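You operate a simulated robot arm through the tools that you are given. There is no shell and no other tool. Be economical: measure what you need, move in short steps, check, and stop when the job is done.

The job below is to be done with a simulated robot arm. You get a single attempt, and the scene is never put back.

## Task
Open the window to air the room.
Fine: blind well up first; free the bolt, lift the sash past half way and bolt it there.

The check looks at the end state, three seconds after you hand in, the way a careful person would. Anything else that was tipped, shoved, dropped, spilled or broken makes it a failure.

## Robot
A 7-joint arm with a two-finger parallel gripper, fixed in place. Base frame: the origin is at the foot of the arm, x ahead of it, y to its left, z up. Readings come in cm, rad, newtons and seconds.
With the tool pointing down near the work surface it reaches from about 14 to 70 cm from the base axis. Its first joint turns from -2.007 to 2.007 rad. Payload 3.91 kg.
The TCP is the grasp point between the finger pads, 3 cm short of the fingertips. In the tool frame z runs along the fingers and y along their closing line. The gripper opens to 11 cm. The fingers are 2 cm wide and 1 cm thick; the gripper's body (4.8 by 11.2 cm) begins 5.5 cm behind the TCP.
Orientation is that of the tool frame in the base frame, as a unit quaternion [w, x, y, z]. With the fingers straight down and closing along the base's y, the tool's x points along the base's -x, its y along +y and its z along -z.

## Interface
- The arm moves only by the tool arm_command. Its argument "rows" is a list of rows, each an object of numbers (a shift or turn left out is 0, a gripper value left out holds the last): "jaw": the gripper command, from -1 (shut) to 1 (fully open), values between in proportion; "tx", "ty", "tz": the shift along the tool's x, y, z in mm; "wx", "wy", "wz": the turn, a rotation vector about the tool's x, y, z in rad. In form: [{"jaw": .., "tx": .., "ty": .., "tz": .., "wx": .., "wy": .., "wz": ..}, ...]. A call has 1 to 10 rows; each row shifts and turns the commanded pose from where the row before left it, along the tool's axes as they then stand. A row lasts 0.2 s, in which the tool goes at most 5 cm and 0.15 rad; a call with a longer step from one row to the next is refused whole, and so is a gripper value outside its range. Where a pose cannot be reached the arm comes as near as it can. A force on the tool above 40 N (or 10 N above the force at the start of the call, whichever is more), or a blocked arm, ends the call early, and 0.2 s more pass. Each finger travels about 10.8 cm/s and halts on what it meets, pressing with about 40 N; the grip force reading is that of the motor and also rises with nothing between the fingers. The clock runs only during rows and for 0.2 s after the last one: add rows that do not move to give the fingers time. The reply holds the time, the measured pose of the TCP, the force on the tool along the base axes, the opening and the grip force, in the units named above and with some noise, and new pictures: "show" is both (left out), scene, wrist or none.
- Cameras (640 x 400 px; columns grow to the right, rows downward): "scene" is fixed at [4.98, -65.24, 152.17]; the picture's right is [0.66, -0.75, 0.00], its down [-0.10, -0.08, -0.99] and it looks along [0.74, 0.66, -0.13] (base axes); focal length 214 px, centre (320, 200). "wrist" rides on the gripper at [7.2, 1.7, -10.3] in the tool frame; the picture's right is [-0.23, 0.97, 0.00], its down [-0.76, -0.18, -0.62] and it looks along [-0.61, -0.14, 0.78] (tool axes); focal length 222 px, centre (320, 200). There is no depth. A picture from a camera that has moved, and an enlarged one, comes with that camera's place and axes in the base frame and with its lens.
- lift_body(by): slides the trunk up (or, below 0, down) by that many cm; the arm rides with it, the base frame stays. It gives what a move gives, with no picture.
- zoom(camera, box): a new picture of the part [left, top, right, bottom] of that camera's present view, enlarged. It takes no simulated time.
- sign_off(): hands the job in; it is judged then, once.

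Go step by step. Nothing tells you positions but the pictures and the camera data: compare them with the known pose of the tool, close in by small moves and look again before you grip or let go. The budget is 120 turns and 170 pictures, counting those below and the enlarged ones. Unless the task says otherwise, let go and move clear before handing in, and close with one line.

The tools are called as a command line: name --argument value ..., lists and objects as JSON in quotes. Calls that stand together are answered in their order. arm_command: Moves the arm, as the interface text tells. Its arguments: {"type":"object","properties":{"rows":{"type":"array","items":{"type":"object","properties":{"jaw":{"type":"number"},"tx":{"type":"number"},"ty":{"type":"number"},"tz":{"type":"number"},"wx":{"type":"number"},"wy":{"type":"number"},"wz":{"type":"number"}}}},"show":{"type":"string","enum":["both","scene","wrist","none"]}},"required":["rows"]} The other tools are called the same way: lift_body (by) slides the trunk up or down; zoom (camera, box) takes an enlarged picture of a part of a camera's view; sign_off () hands the job in.

At the start:

```text
clock: 0.0
position: [37.07, -13.24, 159.37]
tcp_rot: [0.0, 0.0, 1.0, 0.0]
ft_force: [-0.2, 0.4, 0.0]
width: 10.99
gripper_force: 0.1
trunk travel left (down, up): [-84.2, 14.8]
```

scene: 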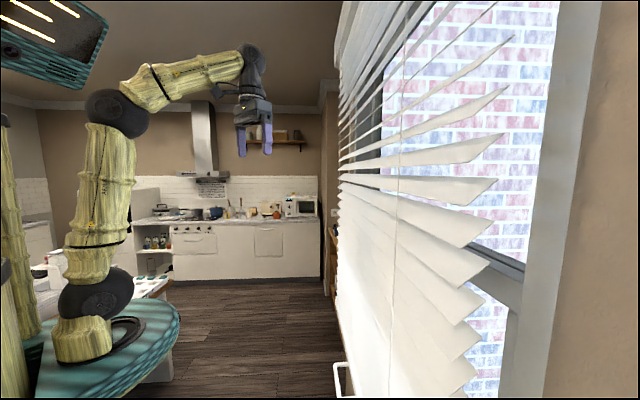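
wrist: 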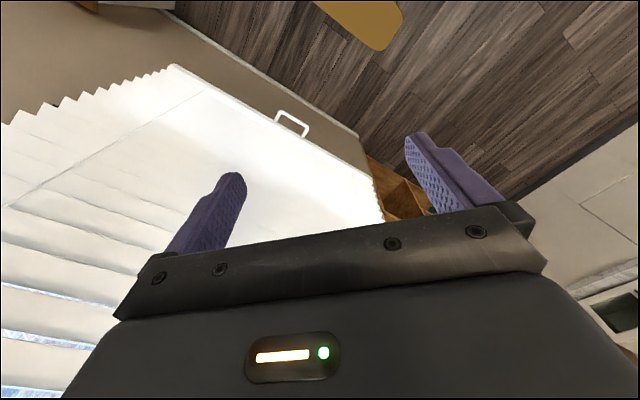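

I see a slatted blind in front of the window, with a white handle low down at around (57, -29.5, 84). I'll look at it closer.

zoom --camera "scene" --box '[320, 200, 640, 400]'

zoom --camera "wrist" --box '[0, 0, 480, 300]'

zoom --camera "scene" --box '[320, 0, 640, 200]'

```text
2.00 times, centred on (480, 300) of scene
camera zoom: at [4.98, -65.24, 152.17], right [0.66, -0.75, 0.0], down [-0.1, -0.08, -0.99], along [0.74, 0.66, -0.13], focal length 429 px, centre (0, 0)
```

zoom: 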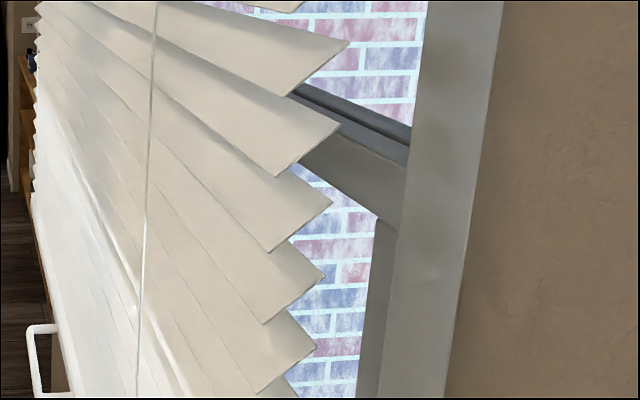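

```text
1.33 times, centred on (240, 150) of wrist
camera zoom: at [29.79, -11.44, 169.74], right [0.23, 0.97, 0.0], down [0.76, -0.18, 0.62], along [0.61, -0.14, -0.78], focal length 296 px, centre (427, 267)
```

zoom: 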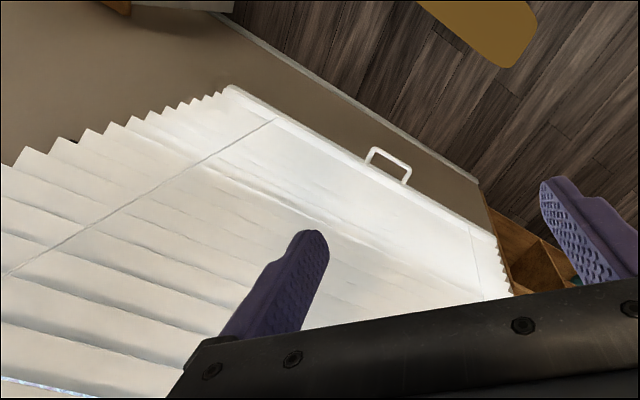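

```text
2.00 times, centred on (480, 100) of scene
camera zoom: at [4.98, -65.24, 152.17], right [0.66, -0.75, 0.0], down [-0.1, -0.08, -0.99], along [0.74, 0.66, -0.13], focal length 429 px, centre (0, 400)
```

zoom: 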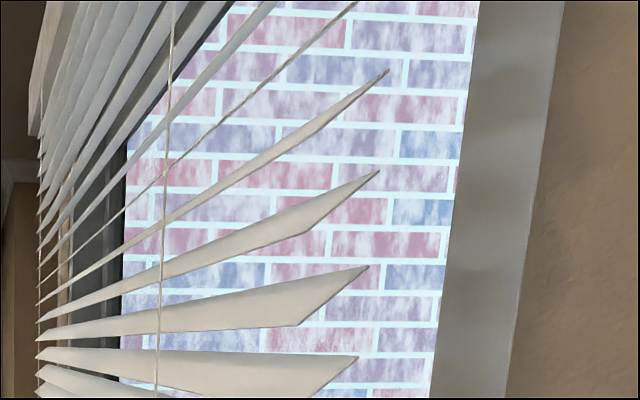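

The wall runs obliquely: blind face along about (0.68, 0.73), normal into the window about (0.73, -0.68), and the handle bar centre is near (55, -27, 84). I'll turn the tool to face the window first.

arm_command --rows '[{"wz": 0.15}, {"wz": 0.15}, {"wz": 0.15}, {"wz": 0.15}, {"wz": 0.15}, {"wy": -0.15}, {"wy": -0.15}, {"wy": -0.15}, {"wy": -0.15}, {"wy": -0.15}]' --show "none"

arm_command --rows '[{"wy": -0.15}, {"wy": -0.15}, {"wy": -0.15}, {"wy": -0.15}, {"wy": -0.15}, {"wy": -0.0708}, {}, {}]'

```text
clock: 2.2
position: [37.04, -13.12, 159.39]
tcp_rot: [0.341, 0.341, 0.865, -0.135]
ft_force: [-0.6, 0.0, 0.6]
width: 10.99
gripper_force: 0.1
trunk travel left (down, up): [-84.2, 14.8]
```

```text
clock: 4.0
position: [43.67, -13.69, 156.36]
tcp_rot: [0.659, 0.258, 0.658, -0.257]
ft_force: [0.1, -0.1, 0.1]
width: 11.02
gripper_force: 0.1
out of reach, approached as far as the arm can: row 1, 2, 3
trunk travel left (down, up): [-84.2, 14.8]
camera wrist: at [37.12, -5.39, 149.15], right [0.66, 0.71, 0.23], down [-0.58, 0.29, 0.76], along [0.48, -0.64, 0.61], focal length 222 px, centre (320, 200)
```

scene: 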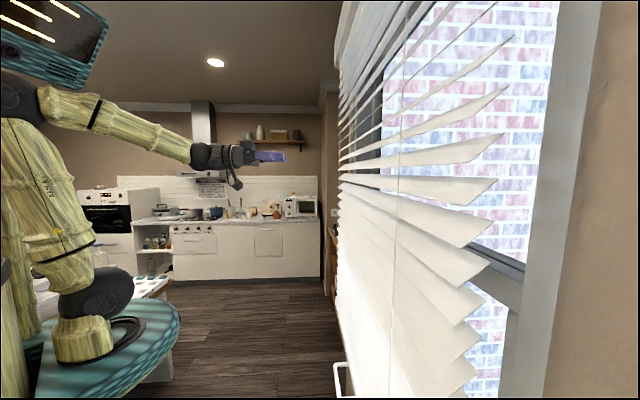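
wrist: 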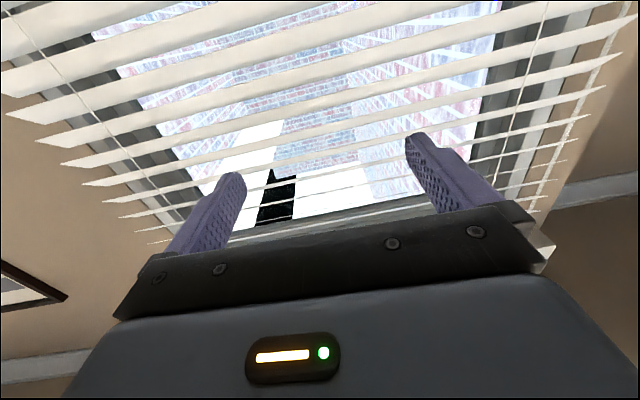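

The tool faces the window. Next I'll lower the trunk in steps, checking for clearance.

lift_body --by -35

arm_command --rows '[{}]'

```text
clock: 7.4
position: [43.79, -13.79, 121.31]
tcp_rot: [0.657, 0.258, 0.659, -0.259]
ft_force: [0.1, 0.3, -0.9]
width: 11.01
gripper_force: 0.1
trunk travel left (down, up): [-49.2, 49.8]
```

```text
clock: 7.8
position: [43.65, -13.7, 121.2]
tcp_rot: [0.657, 0.258, 0.659, -0.259]
ft_force: [-0.6, 0.1, 0.4]
width: 11.0
gripper_force: 0.0
trunk travel left (down, up): [-49.2, 49.8]
camera wrist: at [37.2, -5.38, 114.05], right [0.66, 0.71, 0.22], down [-0.57, 0.29, 0.76], along [0.48, -0.64, 0.6], focal length 222 px, centre (320, 200)
```

scene: 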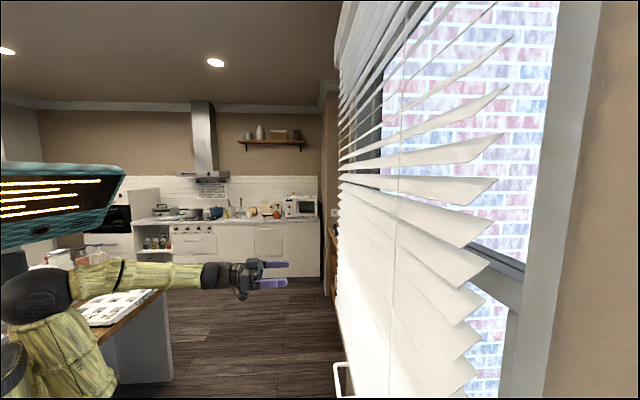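
wrist: 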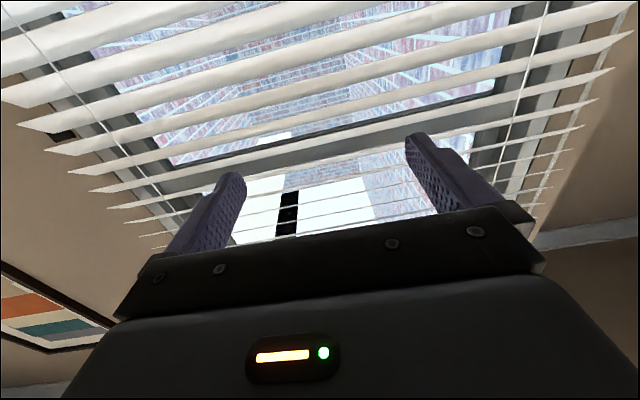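

The island table is far off (y > 95), so lowering is clear. I'll go down until the fingers are level just beneath the handle.

lift_body --by -42

arm_command --rows '[{}]'

```text
refused: -42 is not a number from -40 to 40
```

```text
clock: 8.2
position: [43.79, -13.68, 121.31]
tcp_rot: [0.657, 0.259, 0.659, -0.26]
ft_force: [-0.5, -0.6, 0.4]
width: 11.0
gripper_force: 0.0
trunk travel left (down, up): [-49.2, 49.8]
camera wrist: at [37.2, -5.38, 114.05], right [0.66, 0.71, 0.22], down [-0.57, 0.29, 0.76], along [0.48, -0.64, 0.6], focal length 222 px, centre (320, 200)
```

scene: 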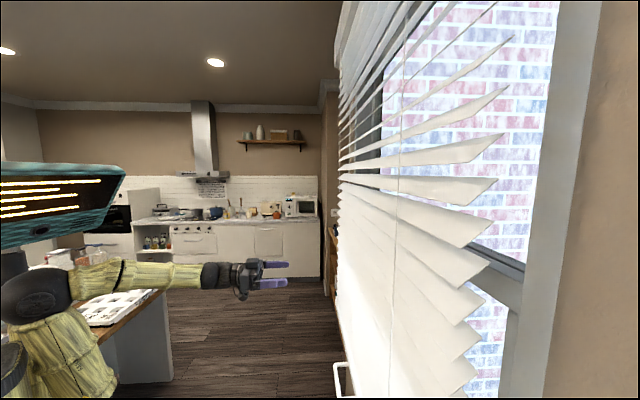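
wrist: 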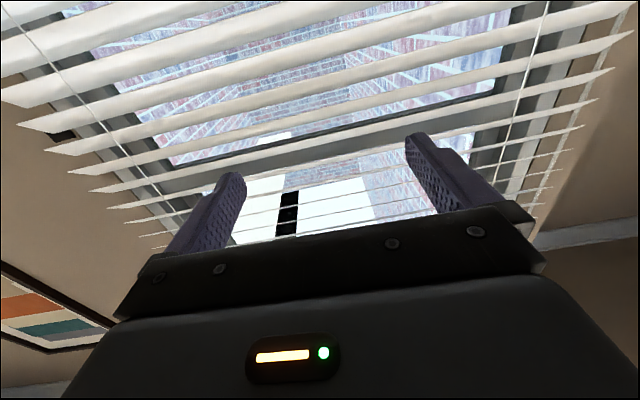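

lift_body --by -40

arm_command --rows '[{"jaw": 0.1, "tx": 20, "ty": -20}, {}, {}]'

```text
clock: 12.1
position: [45.61, -13.76, 78.99]
tcp_rot: [0.638, 0.251, 0.678, -0.266]
ft_force: [-0.3, -0.5, -0.4]
width: 11.02
gripper_force: 0.0
trunk travel left (down, up): [-9.2, 89.8]
```

```text
clock: 12.8
position: [45.12, -15.32, 76.13]
tcp_rot: [0.635, 0.25, 0.682, -0.263]
ft_force: [-0.5, 0.4, -0.5]
width: 6.04
gripper_force: 0.0
out of reach, approached as far as the arm can: row 1
trunk travel left (down, up): [-9.2, 89.8]
camera wrist: at [38.0, -6.95, 69.4], right [0.67, 0.72, 0.19], down [-0.53, 0.28, 0.8], along [0.52, -0.64, 0.57], focal length 222 px, centre (320, 200)
```

scene: 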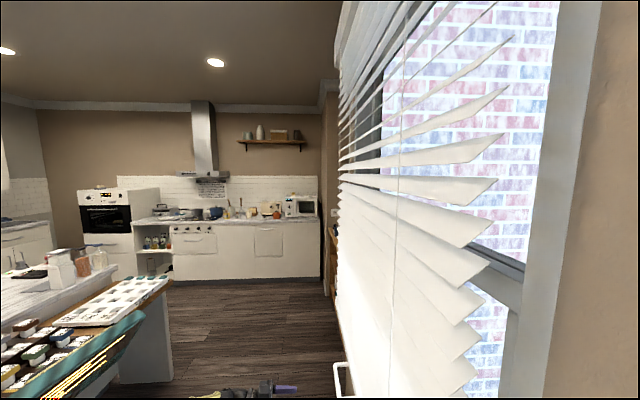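
wrist: 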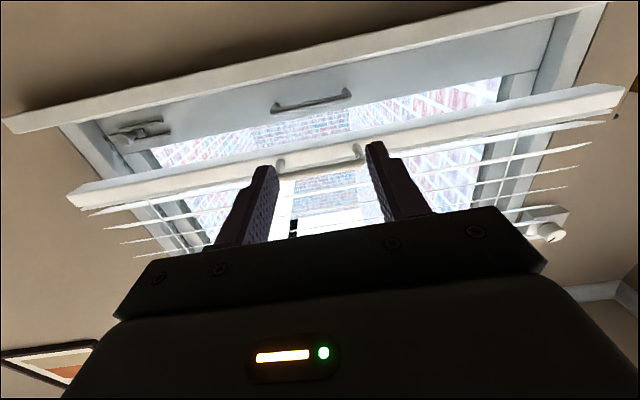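

zoom --camera "wrist" --box '[40, 60, 360, 260]'

zoom --camera "wrist" --box '[440, 60, 640, 260]'

```text
2.00 times, centred on (200, 160) of wrist
camera zoom: at [38.0, -6.95, 69.4], right [0.67, 0.72, 0.19], down [-0.53, 0.28, 0.8], along [0.52, -0.64, 0.57], focal length 444 px, centre (560, 280)
```

zoom: 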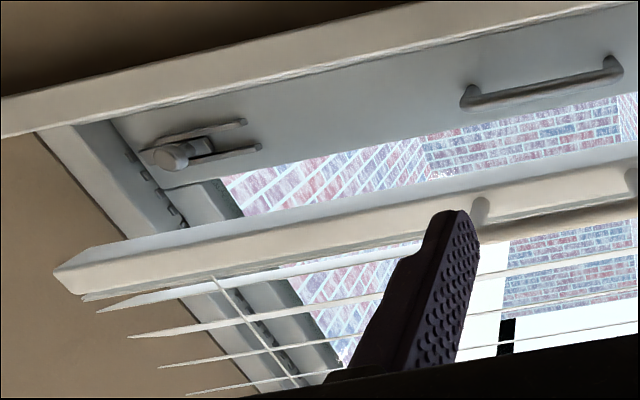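

```text
2.00 times, centred on (540, 160) of wrist
camera zoom: at [38.0, -6.95, 69.4], right [0.67, 0.72, 0.19], down [-0.53, 0.28, 0.8], along [0.52, -0.64, 0.57], focal length 444 px, centre (-120, 280)
```

zoom: 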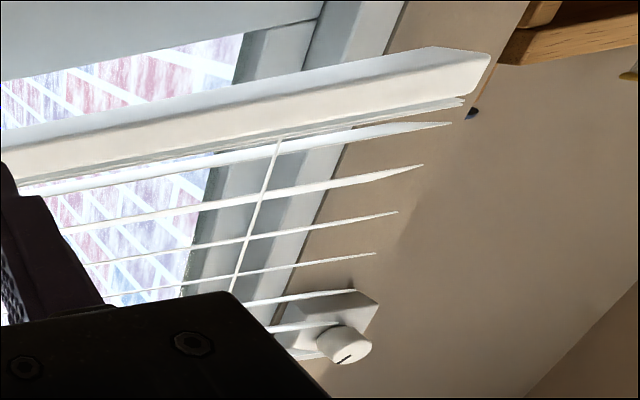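

The sash has a handle and, at its near (right) side, a barrel bolt with holes up the frame. The blind's bar is now about 6 cm above the fingers and 15 cm ahead; I'll slide the fingers in beneath it.

arm_command --rows '[{"wy": -0.055, "ty": -15}, {"tz": 25}, {"tz": 25}, {"tz": 25}, {"tz": 25}, {"tz": 25}, {}, {}]'

```text
clock: 14.7
position: [51.27, -24.8, 79.19]
tcp_rot: [0.676, 0.25, 0.64, -0.265]
ft_force: [0.0, 0.3, -0.2]
width: 6.03
gripper_force: 0.1
out of reach, approached as far as the arm can: row 1
trunk travel left (down, up): [-9.2, 89.8]
camera wrist: at [44.99, -16.86, 71.3], right [0.65, 0.72, 0.23], down [-0.61, 0.32, 0.73], along [0.45, -0.61, 0.65], focal length 222 px, centre (320, 200)
```

scene: 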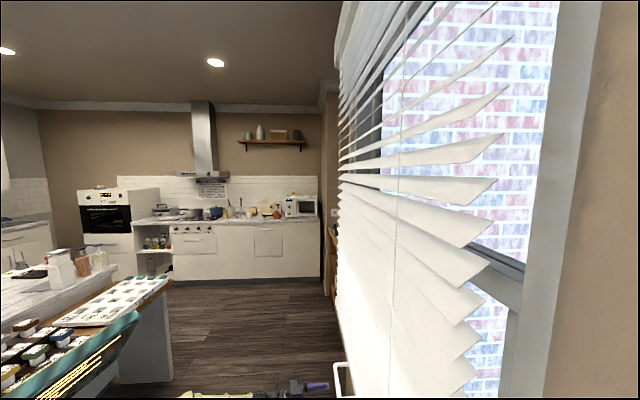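
wrist: 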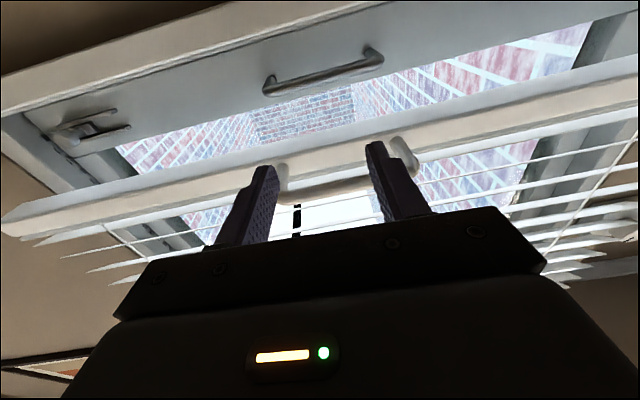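

arm_command --rows '[{"wy": 0.05, "ty": 9, "tx": 8}, {"tz": 20}, {"tz": 20}, {}, {}]'

```text
clock: 15.8
position: [54.66, -27.01, 78.3]
tcp_rot: [0.659, 0.258, 0.657, -0.259]
ft_force: [0.3, -0.6, 0.0]
width: 6.05
gripper_force: 0.1
trunk travel left (down, up): [-9.2, 89.8]
camera wrist: at [48.28, -18.72, 70.99], right [0.66, 0.71, 0.23], down [-0.58, 0.3, 0.76], along [0.47, -0.63, 0.61], focal length 222 px, centre (320, 200)
```

scene: 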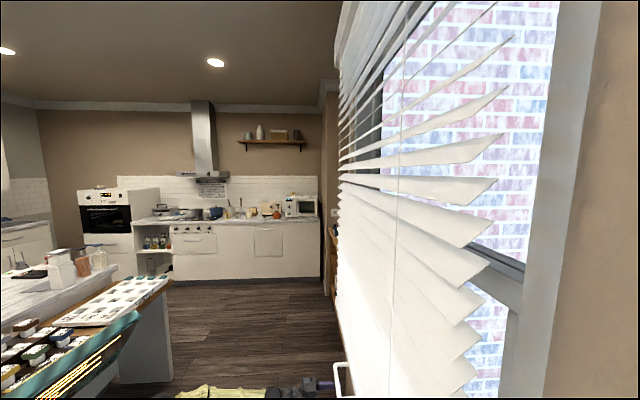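
wrist: 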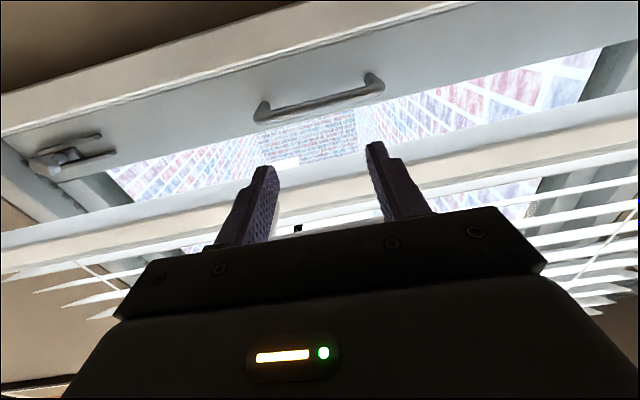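

The fingers are under the bar now. I'll lift a little to see the blind respond.

lift_body --by 12

arm_command --rows '[{}]'

```text
clock: 17.4
position: [54.75, -27.0, 90.27]
tcp_rot: [0.66, 0.258, 0.655, -0.26]
ft_force: [-0.7, -0.2, 0.2]
width: 6.06
gripper_force: 0.0
trunk travel left (down, up): [-21.2, 77.8]
```

```text
clock: 17.8
position: [54.8, -27.07, 90.33]
tcp_rot: [0.66, 0.258, 0.656, -0.26]
ft_force: [-0.4, 1.3, 0.0]
width: 6.04
gripper_force: 0.1
trunk travel left (down, up): [-21.2, 77.8]
camera wrist: at [48.28, -18.72, 83.01], right [0.66, 0.71, 0.23], down [-0.58, 0.3, 0.76], along [0.47, -0.63, 0.61], focal length 222 px, centre (320, 200)
```

scene: 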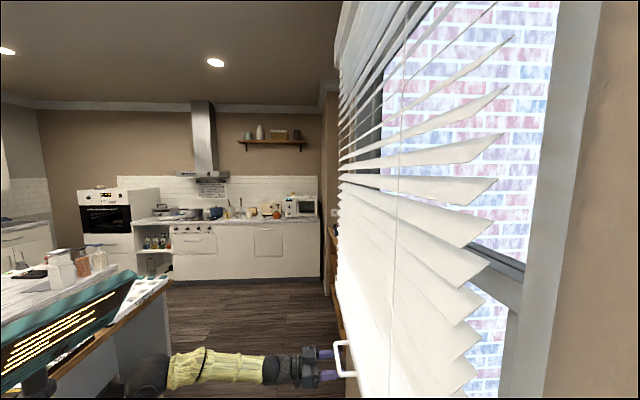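
wrist: 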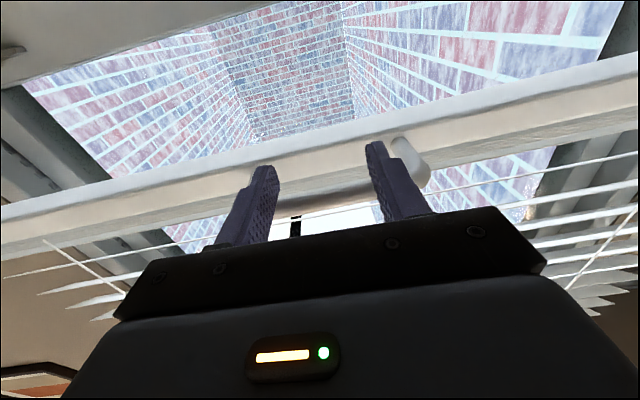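

The blind follows the bar upward. I'll keep lifting.

lift_body --by 30

arm_command --rows '[{}]'

```text
clock: 20.8
position: [54.79, -27.08, 120.26]
tcp_rot: [0.66, 0.257, 0.657, -0.259]
ft_force: [-0.6, 0.9, -0.8]
width: 6.08
gripper_force: 0.2
trunk travel left (down, up): [-51.2, 47.8]
```

```text
clock: 21.1
position: [54.75, -26.99, 120.24]
tcp_rot: [0.659, 0.258, 0.656, -0.26]
ft_force: [0.6, -0.4, 0.5]
width: 6.05
gripper_force: 0.0
trunk travel left (down, up): [-51.2, 47.8]
camera wrist: at [48.28, -18.72, 113.02], right [0.66, 0.71, 0.23], down [-0.58, 0.3, 0.76], along [0.47, -0.63, 0.61], focal length 222 px, centre (320, 200)
```

scene: 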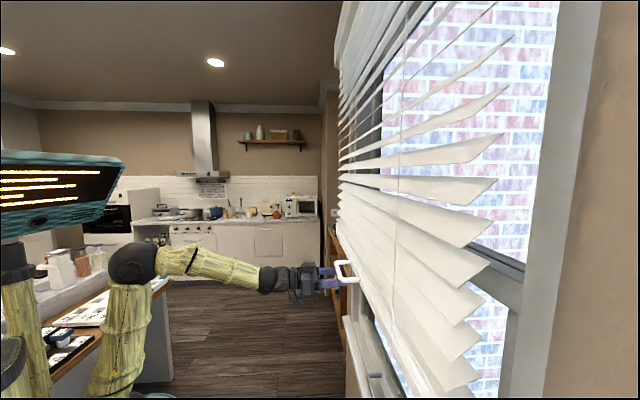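
wrist: 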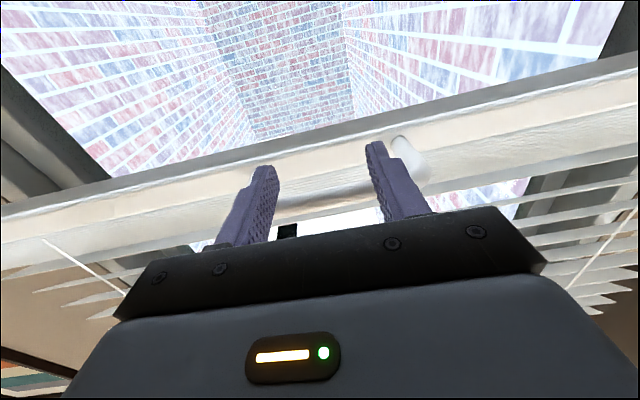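

lift_body --by 30

arm_command --rows '[{}]'

```text
clock: 24.1
position: [54.69, -27.07, 150.31]
tcp_rot: [0.66, 0.258, 0.656, -0.26]
ft_force: [0.6, -0.5, -0.2]
width: 6.06
gripper_force: 0.1
trunk travel left (down, up): [-81.2, 17.8]
```

```text
clock: 24.6
position: [54.7, -26.98, 150.2]
tcp_rot: [0.66, 0.258, 0.656, -0.26]
ft_force: [-0.2, 0.6, 0.4]
width: 6.04
gripper_force: 0.1
trunk travel left (down, up): [-81.2, 17.8]
camera wrist: at [48.29, -18.72, 143.02], right [0.66, 0.71, 0.23], down [-0.58, 0.3, 0.76], along [0.47, -0.63, 0.61], focal length 222 px, centre (320, 200)
```

scene: 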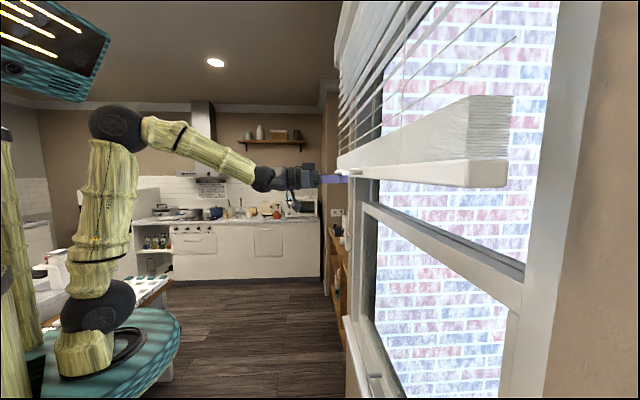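
wrist: 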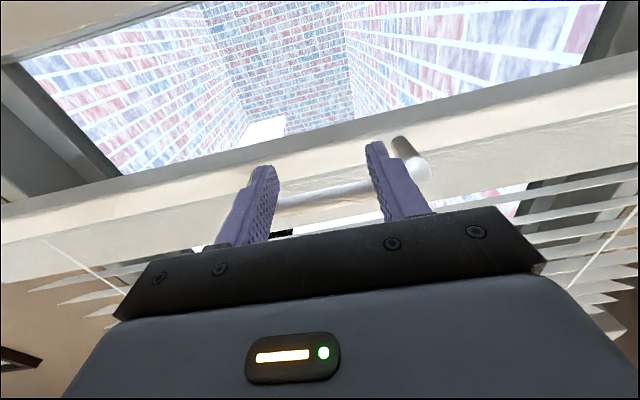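

lift_body --by 17.5

arm_command --rows '[{"tx": -20}, {"tx": -20}, {"tx": -20}, {"tx": -20}, {}]'

```text
clock: 25.7
position: [54.76, -27.02, 159.18]
tcp_rot: [0.651, 0.262, 0.665, -0.256]
ft_force: [-1.0, -1.1, -1.9]
width: 6.07
gripper_force: 0.8
trunk travel left (down, up): [-91.2, 7.8]
stopped: the force on the tool passed its limit (the readings are from after the stop); the commanded pose is now the measured one
```

```text
clock: 26.1
position: [54.75, -26.94, 159.32]
tcp_rot: [0.642, 0.264, 0.674, -0.251]
ft_force: [-1.8, 1.1, -5.5]
width: 6.07
gripper_force: 0.1
trunk travel left (down, up): [-91.2, 7.8]
stopped in row 1: the force on the tool passed its limit (the readings are from after the stop); the commanded pose is now the measured one
camera wrist: at [48.03, -18.42, 152.55], right [0.67, 0.71, 0.23], down [-0.55, 0.27, 0.79], along [0.5, -0.66, 0.57], focal length 222 px, centre (320, 200)
```

scene: 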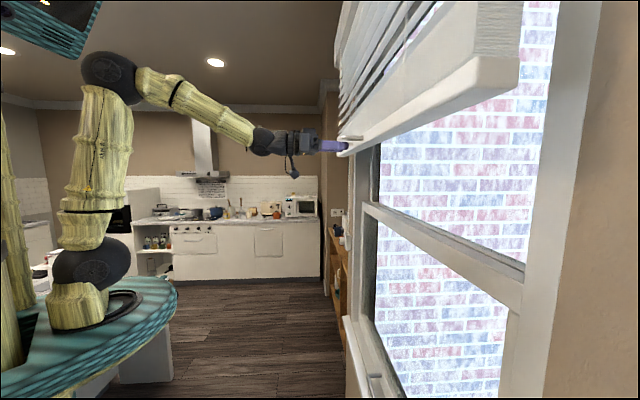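
wrist: 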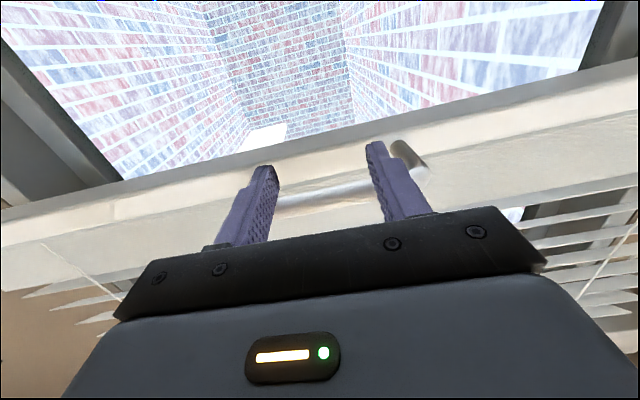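

The blind stopped at its upper end. I'll ease the fingers down and check that the blind stays.

arm_command --rows '[{"tx": 15}, {"tx": 20}, {}, {}, {}]'

```text
clock: 27.3
position: [54.69, -26.89, 155.98]
tcp_rot: [0.643, 0.264, 0.674, -0.251]
ft_force: [0.3, 0.8, 0.0]
width: 6.05
gripper_force: 0.0
trunk travel left (down, up): [-91.2, 7.8]
camera wrist: at [47.95, -18.32, 149.12], right [0.67, 0.71, 0.23], down [-0.55, 0.27, 0.79], along [0.5, -0.65, 0.57], focal length 222 px, centre (320, 200)
```

scene: 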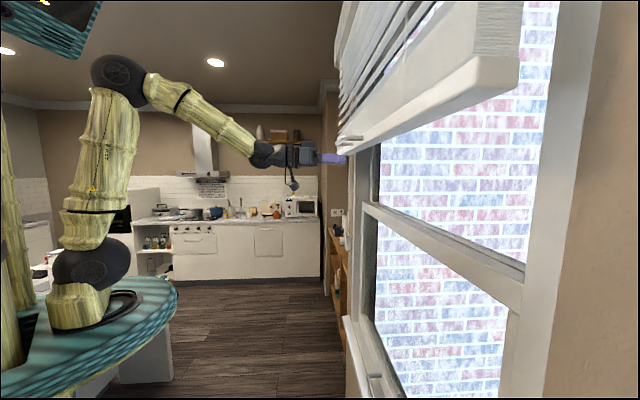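
wrist: 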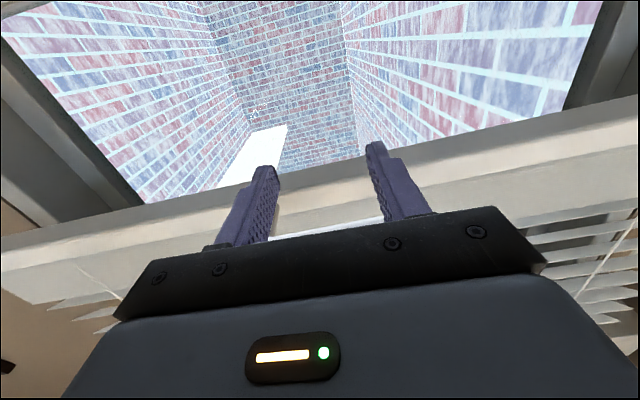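

The blind stays up. The bolt knob triangulates to about (41.3, -61.4, 76.7) and the sash handle to about (64, -36, 77). I'll back off, lower, and move across to face the bolt.

arm_command --rows '[{"tz": -40}, {"tz": -40}, {"tz": -40}, {"tz": -40, "wy": -0.045}, {}]' --show "none"

lift_body --by -40

lift_body --by -34

arm_command --rows '[{}]'

```text
clock: 28.5
position: [43.19, -15.9, 156.61]
tcp_rot: [0.657, 0.259, 0.659, -0.258]
ft_force: [1.0, 0.9, 0.7]
width: 6.05
gripper_force: 0.2
trunk travel left (down, up): [-91.2, 7.8]
```

```text
clock: 32.3
position: [43.01, -15.84, 116.67]
tcp_rot: [0.657, 0.259, 0.659, -0.257]
ft_force: [-0.6, 1.2, 0.2]
width: 6.02
gripper_force: 0.0
trunk travel left (down, up): [-51.2, 47.8]
```

```text
clock: 35.6
position: [43.11, -15.92, 82.46]
tcp_rot: [0.656, 0.257, 0.661, -0.257]
ft_force: [0.1, 0.0, 0.0]
width: 6.06
gripper_force: 0.1
trunk travel left (down, up): [-17.2, 81.8]
```

```text
clock: 36.0
position: [43.19, -15.96, 82.43]
tcp_rot: [0.656, 0.258, 0.661, -0.258]
ft_force: [-1.1, -0.7, -0.5]
width: 6.04
gripper_force: 0.0
trunk travel left (down, up): [-17.2, 81.8]
camera wrist: at [36.6, -7.54, 75.28], right [0.66, 0.71, 0.22], down [-0.57, 0.29, 0.77], along [0.48, -0.64, 0.6], focal length 222 px, centre (320, 200)
```

scene: 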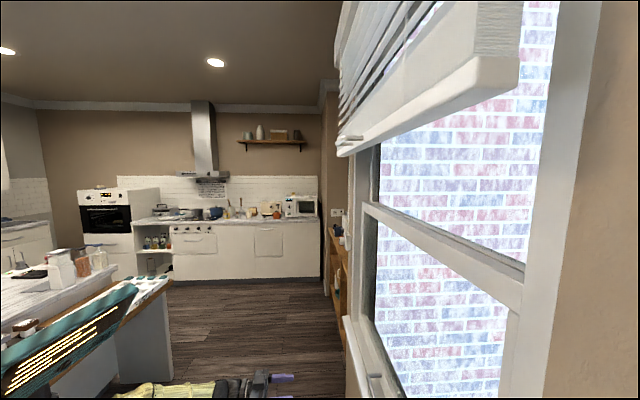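
wrist: 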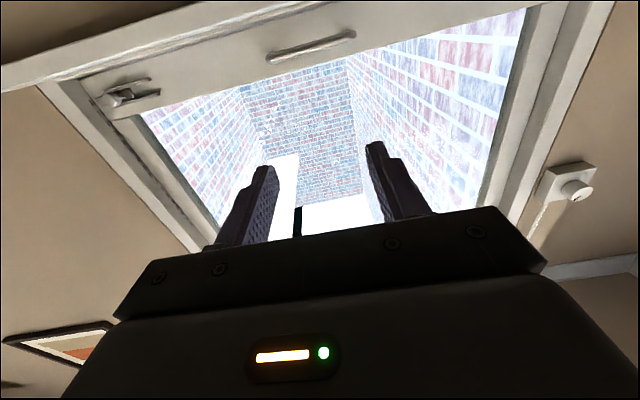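

arm_command --rows '[{"ty": -43, "tz": 12}, {"ty": -43, "tz": 12}, {"ty": -43, "tz": 12}, {"ty": -43, "tz": 12}, {"ty": -43, "tz": 12}, {"ty": -43, "tz": 12}, {"ty": -43}, {"ty": -43}, {}]'

```text
clock: 38.0
position: [41.53, -36.87, 86.5]
tcp_rot: [0.628, 0.236, 0.684, -0.288]
ft_force: [-0.7, -0.8, 0.0]
width: 6.04
gripper_force: 0.1
out of reach, approached as far as the arm can: row 4, 5, 6, 7, 8
trunk travel left (down, up): [-17.2, 81.8]
camera wrist: at [34.38, -28.78, 79.7], right [0.69, 0.71, 0.13], down [-0.5, 0.33, 0.8], along [0.53, -0.62, 0.58], focal length 222 px, centre (320, 200)
```

scene: 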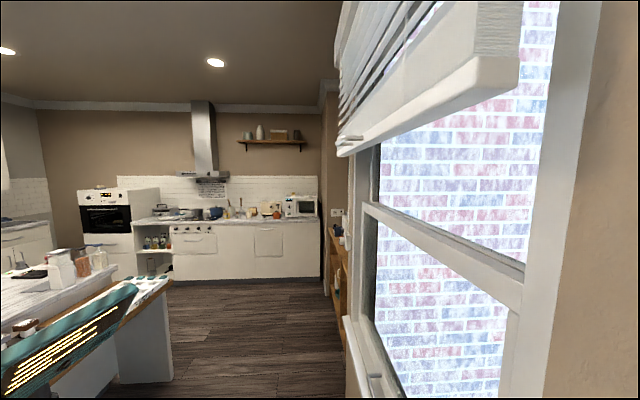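
wrist: 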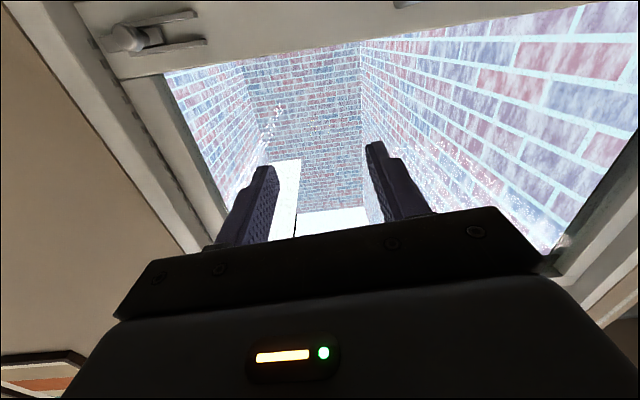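

The arm bottoms out in this configuration. I'll turn the tool more toward the radial direction, which should relieve the wrist.

arm_command --rows '[{"wx": 0.1}, {"wx": 0.1}, {"wx": 0.1}, {}, {}]'

```text
clock: 39.2
position: [38.48, -38.57, 87.75]
tcp_rot: [0.611, 0.355, 0.613, -0.353]
ft_force: [0.6, 0.4, 0.3]
width: 6.05
gripper_force: 0.0
trunk travel left (down, up): [-17.2, 81.8]
camera wrist: at [34.69, -28.67, 80.63], right [0.84, 0.49, 0.23], down [-0.46, 0.45, 0.76], along [0.27, -0.75, 0.6], focal length 222 px, centre (320, 200)
```

scene: 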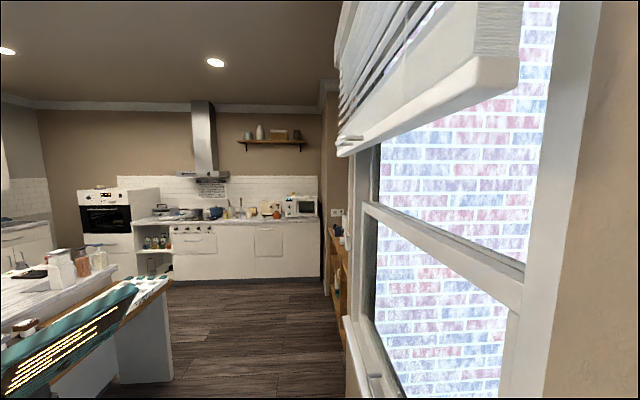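
wrist: 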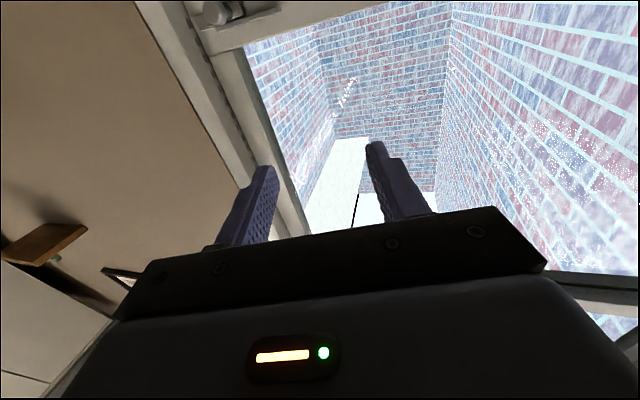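

Now the pose solves properly (tool heading about -60°). I'll go down 10 cm and move closer to the bolt.

lift_body --by -10

arm_command --rows '[{"ty": -30, "tz": 20}, {"ty": -30, "tz": 20}, {"ty": -30, "tz": 20}, {}, {}]' --show "wrist"

```text
clock: 40.6
position: [38.59, -38.5, 77.76]
tcp_rot: [0.611, 0.354, 0.614, -0.353]
ft_force: [0.2, 0.1, 0.2]
width: 6.05
gripper_force: 0.0
trunk travel left (down, up): [-7.2, 91.8]
```

```text
clock: 41.8
position: [33.7, -48.18, 77.68]
tcp_rot: [0.612, 0.354, 0.613, -0.352]
ft_force: [-0.3, 0.8, 0.2]
width: 6.06
gripper_force: 0.0
trunk travel left (down, up): [-7.2, 91.8]
camera wrist: at [29.93, -38.31, 70.49], right [0.84, 0.49, 0.23], down [-0.46, 0.45, 0.76], along [0.27, -0.75, 0.6], focal length 222 px, centre (320, 200)
```

wrist: 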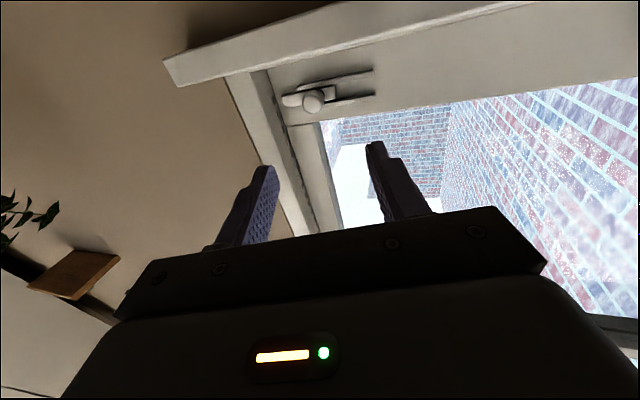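

zoom --camera "wrist" --box '[240, 50, 400, 150]'

zoom --camera "scene" --box '[320, 200, 600, 400]'

```text
4.00 times, centred on (320, 100) of wrist
camera zoom: at [29.93, -38.31, 70.49], right [0.84, 0.49, 0.23], down [-0.46, 0.45, 0.76], along [0.27, -0.75, 0.6], focal length 888 px, centre (320, 600)
```

zoom: 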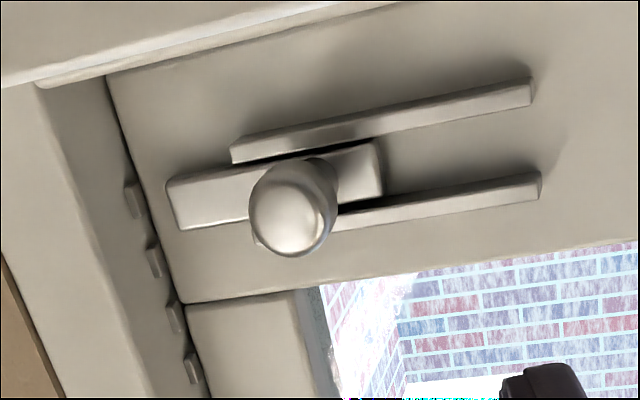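

```text
2.00 times, centred on (460, 300) of scene
camera zoom: at [4.98, -65.24, 152.17], right [0.66, -0.75, 0.0], down [-0.1, -0.08, -0.99], along [0.74, 0.66, -0.13], focal length 429 px, centre (40, 0)
```

zoom: 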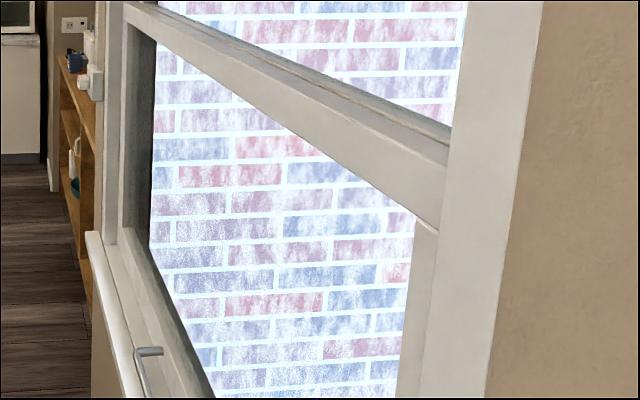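

The bolt is a block with a round knob in a slide track, and notches run up the jamb. I'll straddle the knob with the fingers open about 4.6 cm, approaching in stages.

arm_command --rows '[{"jaw": -0.16, "tx": 6, "tz": 25}, {"tz": 25}, {"tz": 25}, {}, {}]' --show "wrist"

```text
clock: 43.0
position: [37.36, -54.84, 77.2]
tcp_rot: [0.611, 0.354, 0.614, -0.353]
ft_force: [0.6, -0.1, -0.4]
width: 4.64
gripper_force: 0.1
trunk travel left (down, up): [-7.2, 91.8]
camera wrist: at [33.67, -44.85, 69.97], right [0.84, 0.49, 0.23], down [-0.46, 0.45, 0.76], along [0.27, -0.75, 0.6], focal length 222 px, centre (320, 200)
```

wrist: 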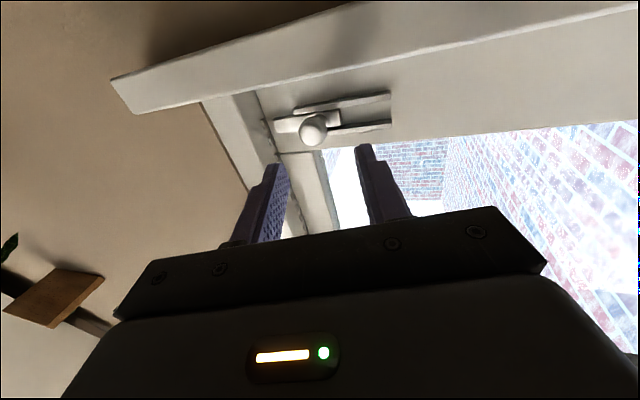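

arm_command --rows '[{"tx": 4, "ty": -2, "tz": 20}, {"tz": 18}, {"tz": 17}, {}, {}]' --show "both"

```text
clock: 44.2
position: [38.28, -56.38, 77.53]
tcp_rot: [0.611, 0.354, 0.613, -0.353]
ft_force: [0.5, 0.5, -0.7]
width: 4.63
gripper_force: 0.0
out of reach, approached as far as the arm can: row 1, 2, 3
trunk travel left (down, up): [-7.2, 91.8]
camera wrist: at [34.55, -46.49, 70.36], right [0.84, 0.49, 0.23], down [-0.46, 0.45, 0.76], along [0.27, -0.75, 0.6], focal length 222 px, centre (320, 200)
```

scene: 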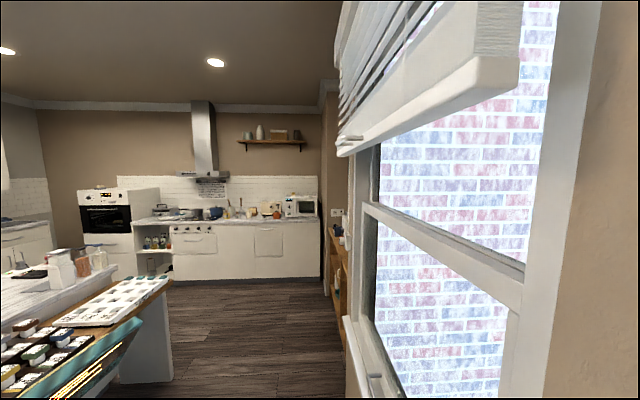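
wrist: 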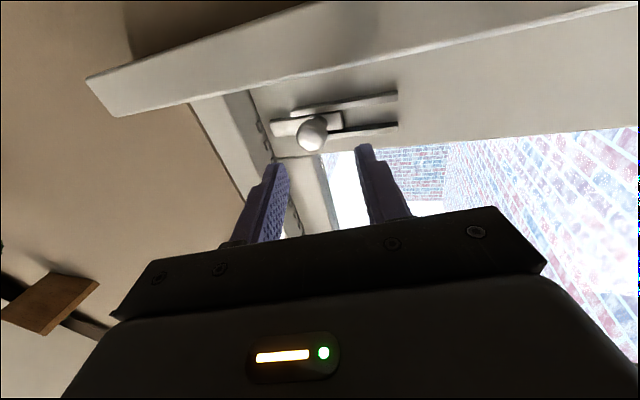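

The arm runs into a limit with the tool level. I'll tilt the tool downward a bit (about 0.4 rad), which should free the wrist.

arm_command --rows '[{"wy": 0.1, "tz": -25}, {"wy": 0.1, "tz": -15}, {"wy": 0.1}, {"wy": 0.1}, {}, {}]' --show "wrist"

```text
clock: 45.6
position: [35.93, -53.29, 77.81]
tcp_rot: [0.512, 0.411, 0.687, -0.312]
ft_force: [-0.2, -0.7, -0.2]
width: 4.6
gripper_force: 0.1
out of reach, approached as far as the arm can: row 3, 4
trunk travel left (down, up): [-7.2, 91.8]
camera wrist: at [31.61, -41.98, 73.84], right [0.89, 0.4, 0.21], down [-0.33, 0.26, 0.91], along [0.31, -0.88, 0.36], focal length 222 px, centre (320, 200)
```

wrist: 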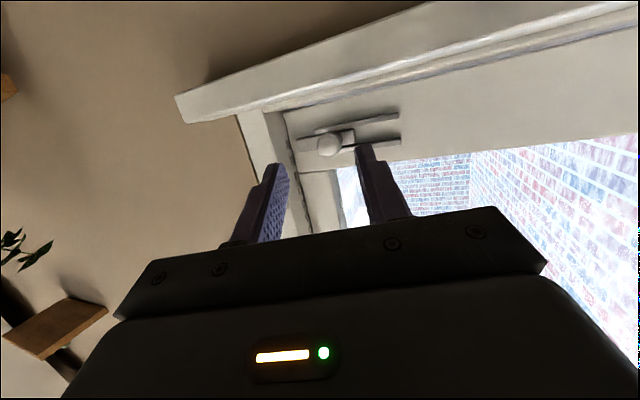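

Tilting does not help either; I need to see how the arm is folded. I'll back off and raise the trunk so the scene camera can see it.

arm_command --rows '[{"tz": -30}, {"tz": -30}, {}]' --show "none"

lift_body --by 40

arm_command --rows '[{}]' --show "scene"

```text
clock: 46.4
position: [33.22, -48.2, 79.5]
tcp_rot: [0.512, 0.409, 0.689, -0.31]
ft_force: [0.2, 0.1, -0.9]
width: 4.63
gripper_force: 0.2
trunk travel left (down, up): [-7.2, 91.8]
```

```text
clock: 50.2
position: [33.28, -48.22, 119.56]
tcp_rot: [0.512, 0.41, 0.688, -0.311]
ft_force: [-0.3, 0.7, 0.3]
width: 4.62
gripper_force: 0.0
trunk travel left (down, up): [-47.2, 51.8]
```

```text
clock: 50.6
position: [33.26, -48.27, 119.63]
tcp_rot: [0.512, 0.41, 0.688, -0.311]
ft_force: [-0.5, 0.6, 0.1]
width: 4.62
gripper_force: 0.1
trunk travel left (down, up): [-47.2, 51.8]
```

scene: 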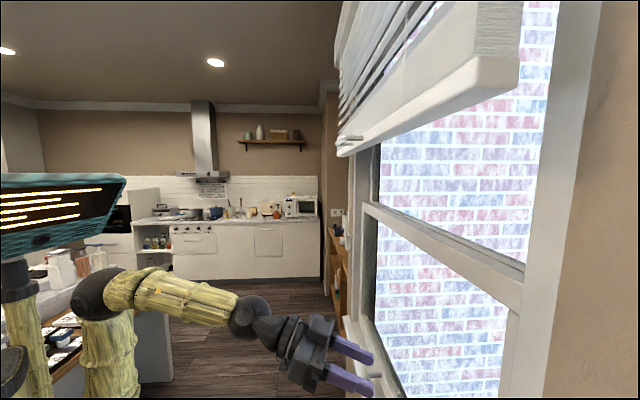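

The hand is nearly in line with the forearm, which is a wrist singularity. I'll swing the tool well downwards to get past it and then approach the bolt with a steep downward tilt.

arm_command --rows '[{"tz": -30, "wy": 0.14}, {"wy": 0.14}, {"wy": 0.14}, {"wy": 0.14}, {"wy": 0.14}, {"wy": 0.14}, {}, {}]' --show "scene"

```text
clock: 52.4
position: [32.29, -46.96, 119.89]
tcp_rot: [0.208, 0.502, 0.829, -0.131]
ft_force: [-0.3, 0.0, -0.5]
width: 4.63
gripper_force: 0.1
out of reach, approached as far as the arm can: row 1
trunk travel left (down, up): [-47.2, 51.8]
```

scene: 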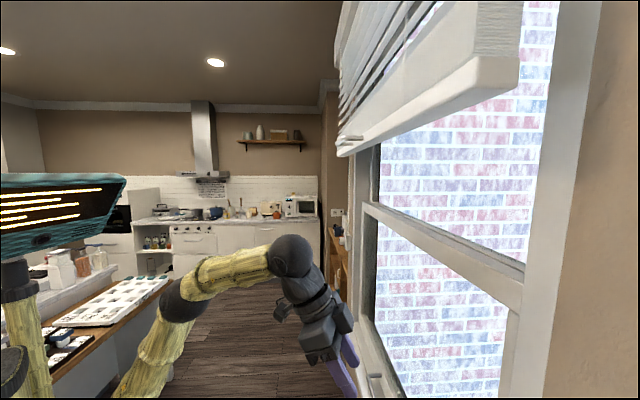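

The arm is now in a good posture with the hand bent down. I'll square the tool with the window and set about a 47° downward pitch.

arm_command --rows '[{"wx": -0.054, "wz": -0.1, "tz": -20}, {"wx": -0.054, "wz": -0.1}, {"wx": -0.054, "wz": -0.1}, {"wy": -0.125}, {"wy": -0.125}, {}, {}]' --show "both"

```text
clock: 54.0
position: [31.82, -46.08, 121.71]
tcp_rot: [0.337, 0.339, 0.867, -0.137]
ft_force: [-0.5, 0.2, 0.1]
width: 4.61
gripper_force: 0.0
trunk travel left (down, up): [-47.2, 51.8]
camera wrist: at [23.84, -36.43, 124.39], right [0.79, 0.6, 0.15], down [-0.02, -0.22, 0.98], along [0.62, -0.77, -0.16], focal length 222 px, centre (320, 200)
```

scene: 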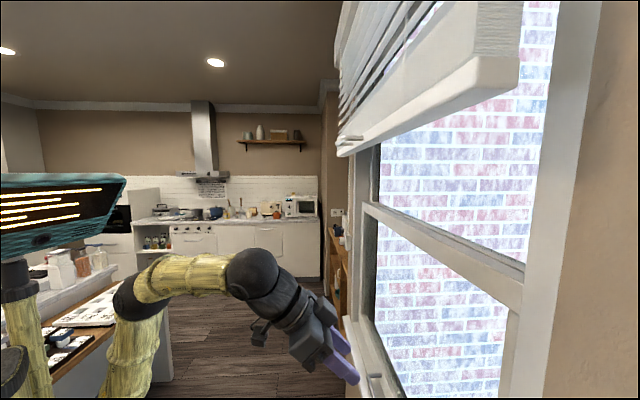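
wrist: 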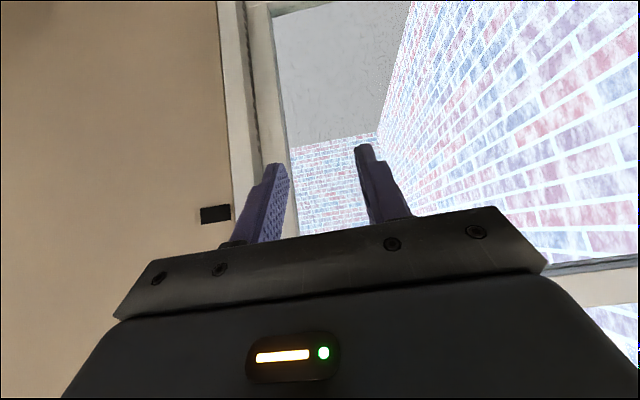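

lift_body --by -37

arm_command --rows '[{"tx": -24, "ty": -16, "tz": 25}, {"tx": -24, "ty": -16, "tz": 25}, {"tx": -24, "ty": -16, "tz": 25}, {}, {}]' --show "wrist"

```text
clock: 57.6
position: [31.77, -46.25, 84.76]
tcp_rot: [0.338, 0.34, 0.867, -0.136]
ft_force: [0.1, 0.0, 1.0]
width: 4.62
gripper_force: 0.1
trunk travel left (down, up): [-10.2, 88.8]
```

```text
clock: 58.8
position: [36.06, -56.79, 84.25]
tcp_rot: [0.338, 0.339, 0.867, -0.136]
ft_force: [-0.7, -0.5, -0.1]
width: 4.63
gripper_force: 0.0
trunk travel left (down, up): [-10.2, 88.8]
camera wrist: at [28.24, -47.04, 86.82], right [0.79, 0.6, 0.15], down [-0.02, -0.22, 0.98], along [0.62, -0.77, -0.16], focal length 222 px, centre (320, 200)
```

wrist: 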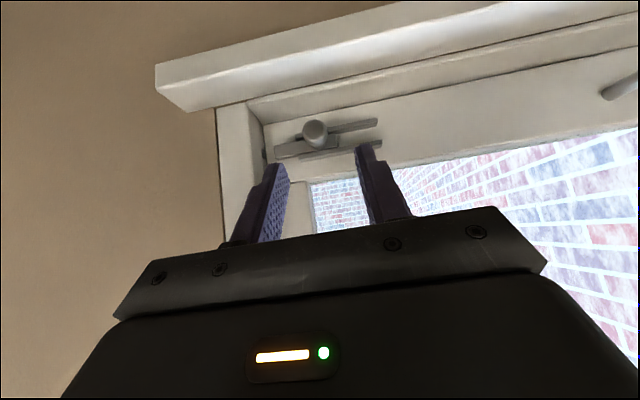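

arm_command --rows '[{"tz": 25}, {"tz": 25}, {"tz": 20}, {}, {}]' --show "wrist"

zoom --camera "wrist" --box '[220, 80, 420, 220]'

```text
clock: 60.0
position: [39.5, -60.03, 78.92]
tcp_rot: [0.337, 0.34, 0.867, -0.136]
ft_force: [0.2, -0.6, 0.1]
width: 4.61
gripper_force: 0.0
trunk travel left (down, up): [-10.2, 88.8]
camera wrist: at [31.62, -50.28, 81.68], right [0.79, 0.6, 0.15], down [-0.02, -0.22, 0.98], along [0.62, -0.77, -0.16], focal length 222 px, centre (320, 200)
```

wrist: 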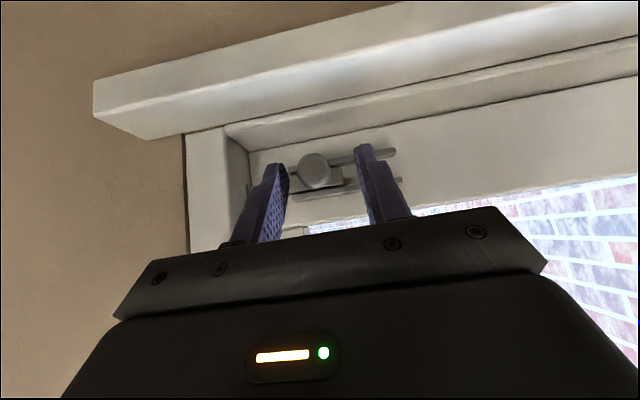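

```text
2.86 times, centred on (320, 150) of wrist
camera zoom: at [31.62, -50.28, 81.68], right [0.79, 0.6, 0.15], down [-0.02, -0.22, 0.98], along [0.62, -0.77, -0.16], focal length 635 px, centre (320, 343)
```

zoom: 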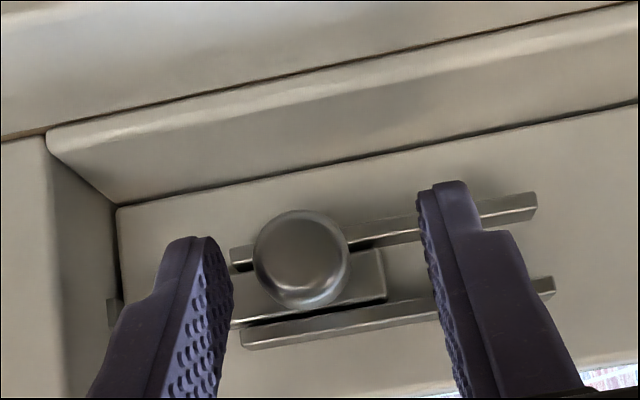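

The knob face sits about 1.5 cm further in toward the sash than the tips. I'll ease in horizontally so the tips flank it.

arm_command --rows '[{"tx": -6, "ty": -6, "tz": 5}, {"tx": -7, "tz": 7}, {}, {}]' --show "wrist"

zoom --camera "wrist" --box '[220, 80, 420, 220]'

```text
clock: 61.0
position: [39.86, -60.88, 78.31]
tcp_rot: [0.337, 0.34, 0.868, -0.136]
ft_force: [-0.3, -0.5, 0.2]
width: 4.63
gripper_force: 0.0
out of reach, approached as far as the arm can: row 1, 2
trunk travel left (down, up): [-10.2, 88.8]
camera wrist: at [32.03, -51.22, 81.03], right [0.79, 0.6, 0.15], down [-0.02, -0.22, 0.98], along [0.62, -0.77, -0.16], focal length 222 px, centre (320, 200)
```

wrist: 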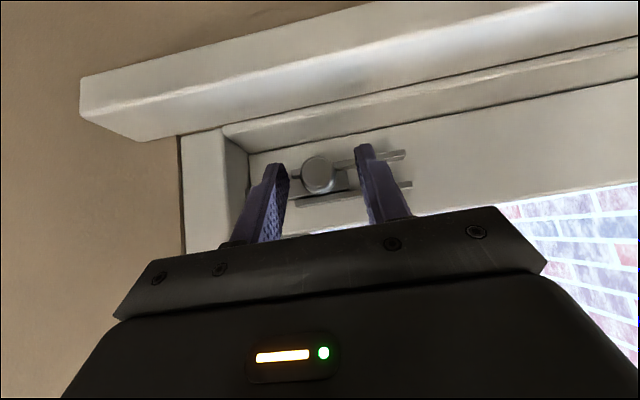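

```text
2.86 times, centred on (320, 150) of wrist
camera zoom: at [32.03, -51.22, 81.03], right [0.79, 0.6, 0.15], down [-0.02, -0.22, 0.98], along [0.62, -0.77, -0.16], focal length 635 px, centre (320, 343)
```

zoom: 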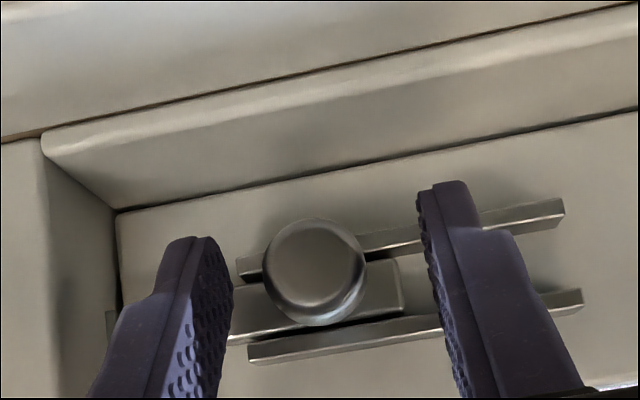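

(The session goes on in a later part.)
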